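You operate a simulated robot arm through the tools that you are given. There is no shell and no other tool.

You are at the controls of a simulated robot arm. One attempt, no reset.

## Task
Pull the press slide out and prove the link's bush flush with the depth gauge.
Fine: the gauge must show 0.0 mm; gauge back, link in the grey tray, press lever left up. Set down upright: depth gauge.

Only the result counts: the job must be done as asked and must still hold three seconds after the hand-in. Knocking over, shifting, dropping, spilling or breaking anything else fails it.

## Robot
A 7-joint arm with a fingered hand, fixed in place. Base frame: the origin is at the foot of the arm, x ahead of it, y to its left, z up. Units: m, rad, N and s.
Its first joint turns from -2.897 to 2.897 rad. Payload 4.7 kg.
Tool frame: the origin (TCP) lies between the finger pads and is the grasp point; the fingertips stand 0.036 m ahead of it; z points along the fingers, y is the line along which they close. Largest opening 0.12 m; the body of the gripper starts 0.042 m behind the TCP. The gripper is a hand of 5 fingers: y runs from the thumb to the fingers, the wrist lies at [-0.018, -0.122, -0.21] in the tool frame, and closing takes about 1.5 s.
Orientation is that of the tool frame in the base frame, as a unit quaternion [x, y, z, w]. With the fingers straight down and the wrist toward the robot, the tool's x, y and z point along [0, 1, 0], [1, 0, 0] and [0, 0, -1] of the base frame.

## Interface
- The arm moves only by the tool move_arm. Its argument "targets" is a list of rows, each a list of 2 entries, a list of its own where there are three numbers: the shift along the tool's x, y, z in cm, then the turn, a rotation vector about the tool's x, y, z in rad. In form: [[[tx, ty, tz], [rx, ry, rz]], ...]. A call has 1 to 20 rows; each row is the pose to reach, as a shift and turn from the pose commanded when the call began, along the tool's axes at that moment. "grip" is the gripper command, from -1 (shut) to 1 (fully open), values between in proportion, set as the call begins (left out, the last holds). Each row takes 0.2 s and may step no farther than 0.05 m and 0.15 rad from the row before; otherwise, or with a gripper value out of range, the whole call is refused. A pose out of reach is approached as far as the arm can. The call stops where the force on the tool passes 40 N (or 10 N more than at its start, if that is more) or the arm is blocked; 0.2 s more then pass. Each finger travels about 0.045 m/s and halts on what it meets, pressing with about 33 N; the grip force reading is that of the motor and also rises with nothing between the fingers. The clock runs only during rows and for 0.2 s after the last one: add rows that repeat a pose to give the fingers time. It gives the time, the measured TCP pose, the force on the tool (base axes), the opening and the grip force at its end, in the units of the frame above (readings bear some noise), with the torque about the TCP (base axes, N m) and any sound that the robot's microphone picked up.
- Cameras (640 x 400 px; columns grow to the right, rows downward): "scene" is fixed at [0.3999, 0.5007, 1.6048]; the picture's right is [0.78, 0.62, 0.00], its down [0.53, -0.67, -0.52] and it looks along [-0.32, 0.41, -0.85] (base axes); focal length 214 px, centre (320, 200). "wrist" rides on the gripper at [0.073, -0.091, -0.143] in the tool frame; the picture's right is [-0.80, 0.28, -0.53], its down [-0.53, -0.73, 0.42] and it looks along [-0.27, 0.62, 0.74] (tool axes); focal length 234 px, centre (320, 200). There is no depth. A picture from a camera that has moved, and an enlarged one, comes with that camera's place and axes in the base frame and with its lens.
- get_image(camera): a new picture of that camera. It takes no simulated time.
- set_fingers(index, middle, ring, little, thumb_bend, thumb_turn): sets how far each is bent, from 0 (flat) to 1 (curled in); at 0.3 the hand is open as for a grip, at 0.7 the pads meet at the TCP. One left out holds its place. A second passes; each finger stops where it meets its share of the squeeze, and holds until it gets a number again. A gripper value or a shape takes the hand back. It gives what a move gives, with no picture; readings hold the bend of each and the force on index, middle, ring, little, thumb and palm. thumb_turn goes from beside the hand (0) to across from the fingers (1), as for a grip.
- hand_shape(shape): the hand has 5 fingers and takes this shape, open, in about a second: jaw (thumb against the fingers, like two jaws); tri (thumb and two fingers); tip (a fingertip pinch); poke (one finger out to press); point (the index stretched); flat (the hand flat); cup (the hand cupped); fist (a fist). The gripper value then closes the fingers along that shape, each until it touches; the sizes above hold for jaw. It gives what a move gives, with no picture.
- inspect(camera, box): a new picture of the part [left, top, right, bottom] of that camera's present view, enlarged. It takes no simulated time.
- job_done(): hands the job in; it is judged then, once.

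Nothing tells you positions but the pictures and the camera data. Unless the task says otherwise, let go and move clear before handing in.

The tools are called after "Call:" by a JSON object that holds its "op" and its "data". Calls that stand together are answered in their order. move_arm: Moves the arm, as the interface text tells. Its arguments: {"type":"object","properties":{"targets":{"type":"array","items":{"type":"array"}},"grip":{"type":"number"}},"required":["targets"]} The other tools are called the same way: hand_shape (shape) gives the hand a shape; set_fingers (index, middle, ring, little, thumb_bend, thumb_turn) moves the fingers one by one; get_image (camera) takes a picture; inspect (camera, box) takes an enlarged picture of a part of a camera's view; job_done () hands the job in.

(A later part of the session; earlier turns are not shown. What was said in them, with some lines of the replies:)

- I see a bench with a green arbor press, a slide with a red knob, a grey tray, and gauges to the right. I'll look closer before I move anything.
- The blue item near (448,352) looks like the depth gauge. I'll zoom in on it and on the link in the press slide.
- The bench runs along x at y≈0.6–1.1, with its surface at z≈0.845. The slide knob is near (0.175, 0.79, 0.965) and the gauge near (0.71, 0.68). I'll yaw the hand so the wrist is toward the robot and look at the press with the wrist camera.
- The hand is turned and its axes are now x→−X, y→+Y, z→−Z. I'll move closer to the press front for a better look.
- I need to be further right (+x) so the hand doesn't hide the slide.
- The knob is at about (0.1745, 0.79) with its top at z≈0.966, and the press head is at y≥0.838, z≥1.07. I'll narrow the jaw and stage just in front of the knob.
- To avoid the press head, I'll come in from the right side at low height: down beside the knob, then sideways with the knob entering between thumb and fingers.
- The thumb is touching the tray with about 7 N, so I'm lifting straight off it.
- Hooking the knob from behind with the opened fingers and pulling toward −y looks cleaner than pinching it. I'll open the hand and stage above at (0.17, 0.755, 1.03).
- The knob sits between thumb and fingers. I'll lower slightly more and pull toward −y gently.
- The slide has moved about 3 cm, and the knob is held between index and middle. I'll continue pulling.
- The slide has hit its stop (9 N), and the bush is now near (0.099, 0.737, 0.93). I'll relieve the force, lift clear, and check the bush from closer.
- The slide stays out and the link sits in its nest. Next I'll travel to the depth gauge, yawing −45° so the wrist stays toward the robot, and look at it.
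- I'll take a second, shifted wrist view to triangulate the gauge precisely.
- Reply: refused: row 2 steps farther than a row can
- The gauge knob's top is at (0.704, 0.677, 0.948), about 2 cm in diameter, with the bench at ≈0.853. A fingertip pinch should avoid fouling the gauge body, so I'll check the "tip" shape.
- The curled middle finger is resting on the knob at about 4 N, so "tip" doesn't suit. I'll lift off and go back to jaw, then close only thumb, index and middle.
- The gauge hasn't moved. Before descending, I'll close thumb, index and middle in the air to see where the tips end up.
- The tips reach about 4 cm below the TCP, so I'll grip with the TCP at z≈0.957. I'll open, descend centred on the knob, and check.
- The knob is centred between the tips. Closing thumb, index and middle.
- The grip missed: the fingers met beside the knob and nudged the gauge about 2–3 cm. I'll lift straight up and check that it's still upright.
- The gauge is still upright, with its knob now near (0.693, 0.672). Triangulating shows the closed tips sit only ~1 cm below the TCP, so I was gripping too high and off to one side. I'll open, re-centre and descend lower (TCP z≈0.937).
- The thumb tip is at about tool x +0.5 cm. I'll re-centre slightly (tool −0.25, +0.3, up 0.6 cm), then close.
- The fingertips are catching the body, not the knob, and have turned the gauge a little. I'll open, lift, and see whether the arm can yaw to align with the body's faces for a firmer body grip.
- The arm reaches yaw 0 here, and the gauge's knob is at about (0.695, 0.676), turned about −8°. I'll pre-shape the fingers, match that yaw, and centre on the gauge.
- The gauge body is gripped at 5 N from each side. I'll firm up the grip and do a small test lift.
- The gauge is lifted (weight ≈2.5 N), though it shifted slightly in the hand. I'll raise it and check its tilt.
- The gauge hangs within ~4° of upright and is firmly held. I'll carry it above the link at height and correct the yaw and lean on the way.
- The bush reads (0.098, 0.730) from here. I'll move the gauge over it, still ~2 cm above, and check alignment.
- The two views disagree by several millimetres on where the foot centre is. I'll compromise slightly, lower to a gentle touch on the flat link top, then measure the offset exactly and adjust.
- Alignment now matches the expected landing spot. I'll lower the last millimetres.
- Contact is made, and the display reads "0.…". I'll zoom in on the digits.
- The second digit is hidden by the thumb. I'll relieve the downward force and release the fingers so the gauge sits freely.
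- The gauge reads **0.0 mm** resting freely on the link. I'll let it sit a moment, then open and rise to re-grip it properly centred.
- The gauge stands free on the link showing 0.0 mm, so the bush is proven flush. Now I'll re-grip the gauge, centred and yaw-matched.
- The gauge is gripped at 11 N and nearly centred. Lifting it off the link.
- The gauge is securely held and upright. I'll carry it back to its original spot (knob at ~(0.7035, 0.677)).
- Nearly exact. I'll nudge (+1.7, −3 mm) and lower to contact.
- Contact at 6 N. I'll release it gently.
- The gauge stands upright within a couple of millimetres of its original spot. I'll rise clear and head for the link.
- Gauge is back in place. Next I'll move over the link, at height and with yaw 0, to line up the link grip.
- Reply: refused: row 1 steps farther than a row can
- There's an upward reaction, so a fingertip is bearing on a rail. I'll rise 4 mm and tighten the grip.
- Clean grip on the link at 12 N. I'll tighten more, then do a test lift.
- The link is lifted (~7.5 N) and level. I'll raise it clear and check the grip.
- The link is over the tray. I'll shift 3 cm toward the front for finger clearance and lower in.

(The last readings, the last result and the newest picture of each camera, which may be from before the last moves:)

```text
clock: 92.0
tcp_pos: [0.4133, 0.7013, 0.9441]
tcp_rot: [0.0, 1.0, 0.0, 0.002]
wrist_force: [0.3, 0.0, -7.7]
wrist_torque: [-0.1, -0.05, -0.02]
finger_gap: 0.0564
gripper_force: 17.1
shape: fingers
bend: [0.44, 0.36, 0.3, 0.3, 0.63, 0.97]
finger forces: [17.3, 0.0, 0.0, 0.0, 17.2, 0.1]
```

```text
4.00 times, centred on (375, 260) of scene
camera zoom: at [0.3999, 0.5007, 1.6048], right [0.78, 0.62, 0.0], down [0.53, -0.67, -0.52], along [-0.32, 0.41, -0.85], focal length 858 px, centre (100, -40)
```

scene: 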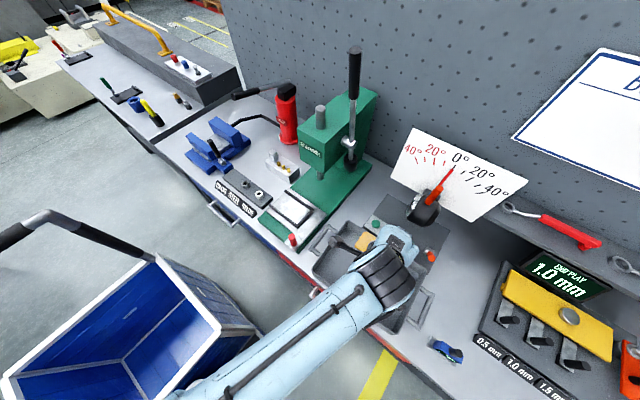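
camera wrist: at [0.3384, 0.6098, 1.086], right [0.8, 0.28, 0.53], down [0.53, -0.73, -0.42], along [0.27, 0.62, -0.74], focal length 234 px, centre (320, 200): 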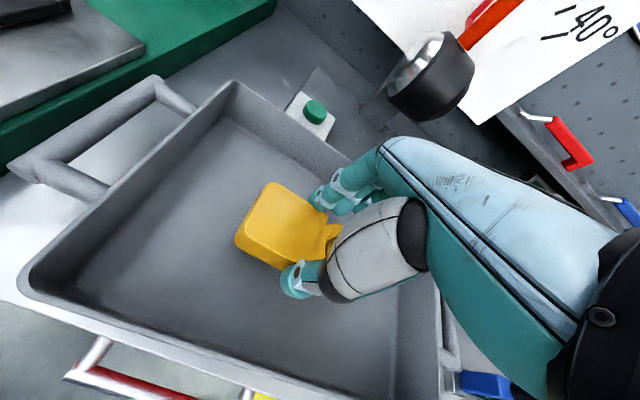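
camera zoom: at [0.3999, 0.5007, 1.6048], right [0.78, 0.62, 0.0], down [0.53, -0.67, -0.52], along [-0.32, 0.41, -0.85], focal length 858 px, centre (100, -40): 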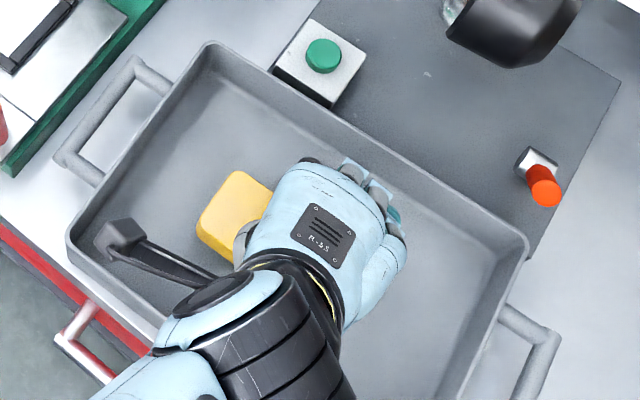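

Call:
{"op": "move_arm", "data": {"targets": [[[0, 0, 0.5], [0, 0, 0]], [[0, 0, 1.0], [0, 0, 0]], [[0, 0, 1.4], [0, 0, 0]]]}}

Call:
{"op": "move_arm", "data": {"targets": [[[0, 0, 0.2], [0, 0, 0]], [[0, 0, 0.4], [0, 0, 0]]]}}

```text
clock: 92.8
tcp_pos: [0.4145, 0.7001, 0.9305]
tcp_rot: [0.001, 1.0, -0.001, 0.002]
wrist_force: [-0.2, -0.1, -7.7]
wrist_torque: [-0.07, -0.08, 0.01]
finger_gap: 0.0566
gripper_force: 17.3
shape: fingers
bend: [0.44, 0.36, 0.3, 0.3, 0.63, 0.97]
finger forces: [17.3, 0.1, 0.1, 0.0, 17.0, 0.1]
```

```text
clock: 93.4
tcp_pos: [0.4139, 0.7013, 0.9271]
tcp_rot: [0.0, 1.0, 0.0, 0.002]
wrist_force: [-0.1, 0.9, -8.2]
wrist_torque: [-0.06, -0.09, -0.04]
finger_gap: 0.0567
gripper_force: 17.8
shape: fingers
bend: [0.44, 0.36, 0.3, 0.3, 0.63, 0.97]
finger forces: [17.3, 0.1, 0.0, 0.0, 17.1, 0.0]
```

Call:
{"op": "move_arm", "data": {"targets": [[[0, 0, 0.2], [0, 0, 0]], [[0, 0, 0.4], [0, 0, 0]]]}}

Call:
{"op": "move_arm", "data": {"targets": [[[0, 0, 0.15], [0, 0, 0]], [[0, 0, 0.3], [0, 0, 0]]]}}

```text
clock: 94.0
tcp_pos: [0.4124, 0.7011, 0.9219]
tcp_rot: [0.0, 1.0, 0.0, 0.001]
wrist_force: [0.5, -0.1, -8.2]
wrist_torque: [-0.06, -0.1, 0.01]
finger_gap: 0.0564
gripper_force: 17.0
shape: fingers
bend: [0.44, 0.36, 0.3, 0.3, 0.63, 0.97]
finger forces: [17.3, 0.1, 0.0, 0.1, 17.2, 0.0]
```

```text
clock: 94.6
tcp_pos: [0.4121, 0.7018, 0.9193]
tcp_rot: [0.0, 1.0, -0.001, 0.002]
wrist_force: [0.3, -0.3, -7.9]
wrist_torque: [-0.06, -0.1, 0.0]
finger_gap: 0.0566
gripper_force: 17.6
shape: fingers
bend: [0.44, 0.36, 0.3, 0.3, 0.63, 0.97]
finger forces: [17.3, 0.0, 0.0, 0.0, 17.0, 0.0]
```

Call:
{"op": "move_arm", "data": {"targets": [[[0, 0, 0.15], [0, 0, 0]], [[0, 0, 0.3], [0, 0, 0]]]}}

Call:
{"op": "inspect", "data": {"camera": "wrist", "box": [200, 160, 360, 360]}}

```text
clock: 95.2
tcp_pos: [0.4121, 0.7008, 0.9153]
tcp_rot: [0.001, 1.0, 0.0, 0.002]
wrist_force: [-0.5, -1.1, -4.5]
wrist_torque: [0.0, -0.01, 0.04]
finger_gap: 0.0568
gripper_force: 17.0
shape: fingers
bend: [0.44, 0.36, 0.3, 0.3, 0.63, 0.97]
finger forces: [17.0, 0.1, 0.1, 0.0, 17.2, 0.1]
```

```text
2.00 times, centred on (280, 260) of wrist
camera zoom: at [0.3381, 0.6094, 1.0589], right [0.8, 0.28, 0.53], down [0.53, -0.73, -0.42], along [0.27, 0.62, -0.74], focal length 468 px, centre (400, 80)
```

zoom: 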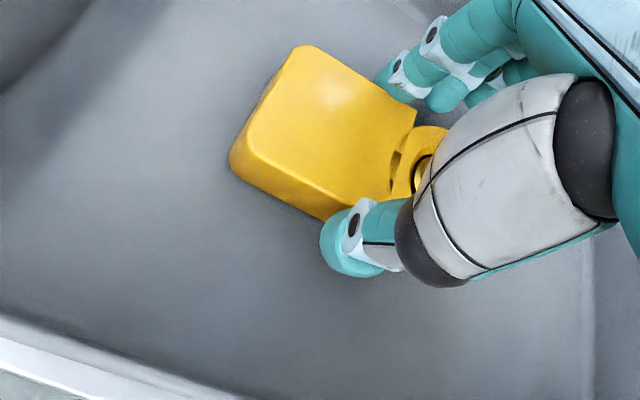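

Partial contact: the load is dropping. One more small step, then release.

Call:
{"op": "move_arm", "data": {"targets": [[[0, 0, 0.1], [0, 0, 0]], [[0, 0, 0.2], [0, 0, 0]]]}}

Call:
{"op": "set_fingers", "data": {"index": 0.4, "thumb_bend": 0.56}}

Call:
{"op": "set_fingers", "data": {"index": 0.36, "thumb_bend": 0.42}}

Call:
{"op": "inspect", "data": {"camera": "wrist", "box": [200, 160, 360, 360]}}

```text
clock: 95.8
tcp_pos: [0.414, 0.7016, 0.9163]
tcp_rot: [-0.001, 1.0, 0.001, 0.003]
wrist_force: [-1.8, -3.0, 2.7]
wrist_torque: [0.17, 0.08, 0.09]
finger_gap: 0.0567
gripper_force: 16.9
shape: fingers
bend: [0.44, 0.36, 0.3, 0.3, 0.63, 0.97]
finger forces: [15.6, 0.0, 0.1, 0.1, 18.6, 0.0]
```

```text
clock: 96.8
tcp_pos: [0.4118, 0.7013, 0.9149]
tcp_rot: [0.0, 1.0, 0.001, 0.002]
wrist_force: [0.5, 0.0, -0.2]
wrist_torque: [0.0, 0.01, 0.03]
finger_gap: 0.0687
gripper_force: 0.0
shape: fingers
bend: [0.4, 0.36, 0.3, 0.3, 0.56, 0.97]
finger forces: [0.0, 0.0, 0.0, 0.1, 0.0, 0.0]
```

```text
clock: 97.8
tcp_pos: [0.4128, 0.7022, 0.915]
tcp_rot: [0.0, 1.0, -0.001, 0.001]
wrist_force: [0.6, -0.6, 0.4]
wrist_torque: [0.0, -0.02, -0.01]
finger_gap: 0.0957
gripper_force: 0.0
shape: fingers
bend: [0.36, 0.36, 0.3, 0.3, 0.42, 0.97]
finger forces: [0.0, 0.1, 0.0, 0.0, 0.1, 0.0]
```

```text
2.00 times, centred on (280, 260) of wrist
camera zoom: at [0.3386, 0.6096, 1.0569], right [0.8, 0.28, 0.53], down [0.53, -0.73, -0.42], along [0.27, 0.62, -0.74], focal length 468 px, centre (400, 80)
```

zoom: 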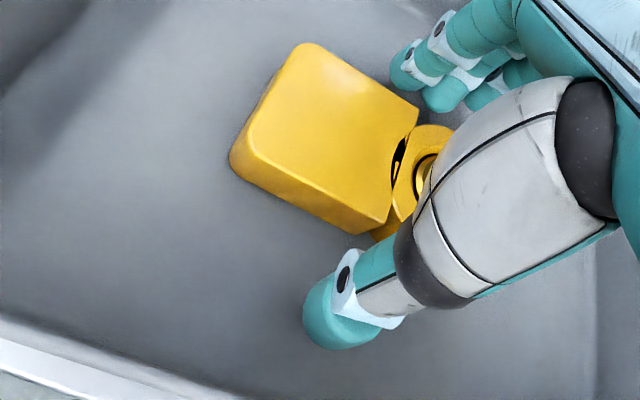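

The link rests in the tray and is released. I'll rise straight up and move clear toward the robot.

Call:
{"op": "move_arm", "data": {"targets": [[[0, 0, -3], [0, 0, 0]], [[0, 0, -7], [0, 0, 0]], [[0, 0, -11], [0, 0, 0]], [[0, 0, -15], [0, 0, 0]], [[0, -4, -17], [0, 0, 0]], [[0, -8, -18], [0, 0, 0]], [[0, -12, -19], [0, 0, 0]], [[0, -16, -20], [0, 0, 0]], [[0, -20, -20], [0, 0, 0]]]}}

Call:
{"op": "get_image", "data": {"camera": "scene"}}

Call:
{"op": "get_image", "data": {"camera": "wrist"}}

Call:
{"op": "inspect", "data": {"camera": "scene", "box": [230, 150, 430, 310]}}

Call:
{"op": "inspect", "data": {"camera": "scene", "box": [410, 325, 490, 375]}}

```text
clock: 99.8
tcp_pos: [0.4138, 0.5007, 1.1136]
tcp_rot: [0.0, 1.0, -0.001, 0.002]
wrist_force: [1.0, -0.3, -0.9]
wrist_torque: [-0.03, 0.01, 0.02]
finger_gap: 0.096
gripper_force: 0.0
shape: fingers
bend: [0.36, 0.36, 0.3, 0.3, 0.42, 0.97]
finger forces: [0.0, 0.0, 0.0, 0.0, 0.2, 0.0]
```

```text
taken
```

scene: 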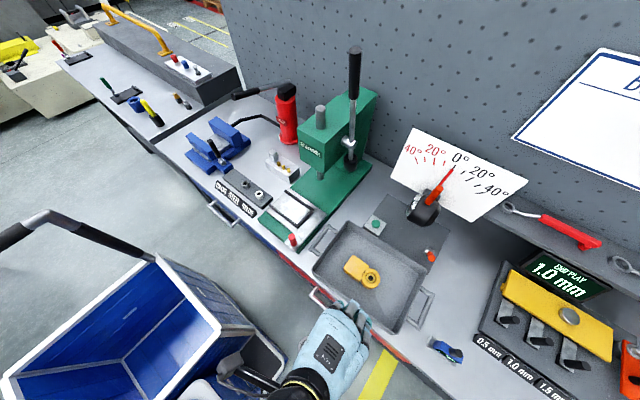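

```text
taken
camera wrist: at [0.3384, 0.4098, 1.2559], right [0.8, 0.28, 0.53], down [0.53, -0.73, -0.42], along [0.27, 0.62, -0.74], focal length 234 px, centre (320, 200)
```

wrist: 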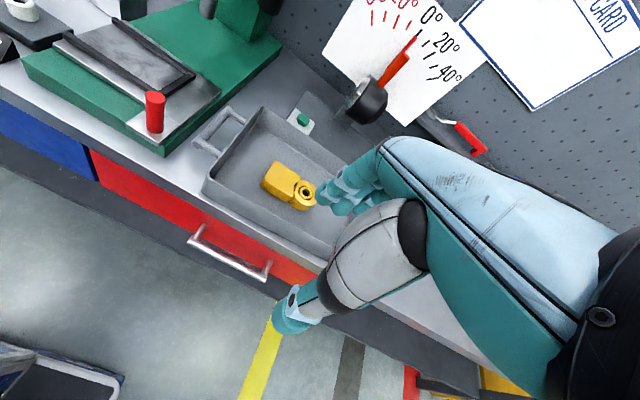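

```text
2.50 times, centred on (330, 230) of scene
camera zoom: at [0.3999, 0.5007, 1.6048], right [0.78, 0.62, 0.0], down [0.53, -0.67, -0.52], along [-0.32, 0.41, -0.85], focal length 536 px, centre (295, 125)
```

zoom: 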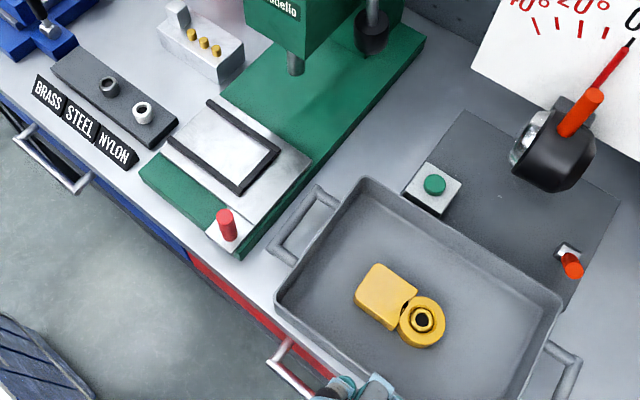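

```text
8.00 times, centred on (450, 350) of scene
camera zoom: at [0.3999, 0.5007, 1.6048], right [0.78, 0.62, 0.0], down [0.53, -0.67, -0.52], along [-0.32, 0.41, -0.85], focal length 1716 px, centre (-720, -1000)
```

zoom: 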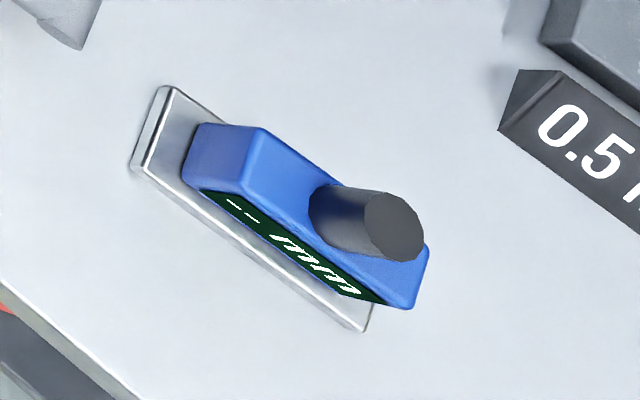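

The gauge read 0.0 mm and is back upright in its place. The link is lying in the grey tray, the slide is out, the press lever is still up, and the hand is clear. Handing in.

Call:
{"op": "job_done", "data": {}}

```text
The job is handed in.
```

The job is handed in: the slide is out, and the depth gauge read 0.0 mm resting freely on the link, so the bush is flush.

- **Gauge:** it is back upright, within about 2 mm of where it started. My first tries at gripping it pushed it a few centimetres along the bench, but it never tipped over.
- **Link:** it is lying in the grey tray.
- **Press lever:** I never touched it, and it is still up.
- **Slide:** I pulled it to its stop, about 15 cm. Gripping the link pushed it back in by roughly 5 mm, and I did not pull it out again.
- **Tray:** my thumb pressed on it once with about 7 N while I was reaching for the slide knob. The pictures afterwards showed no shift.
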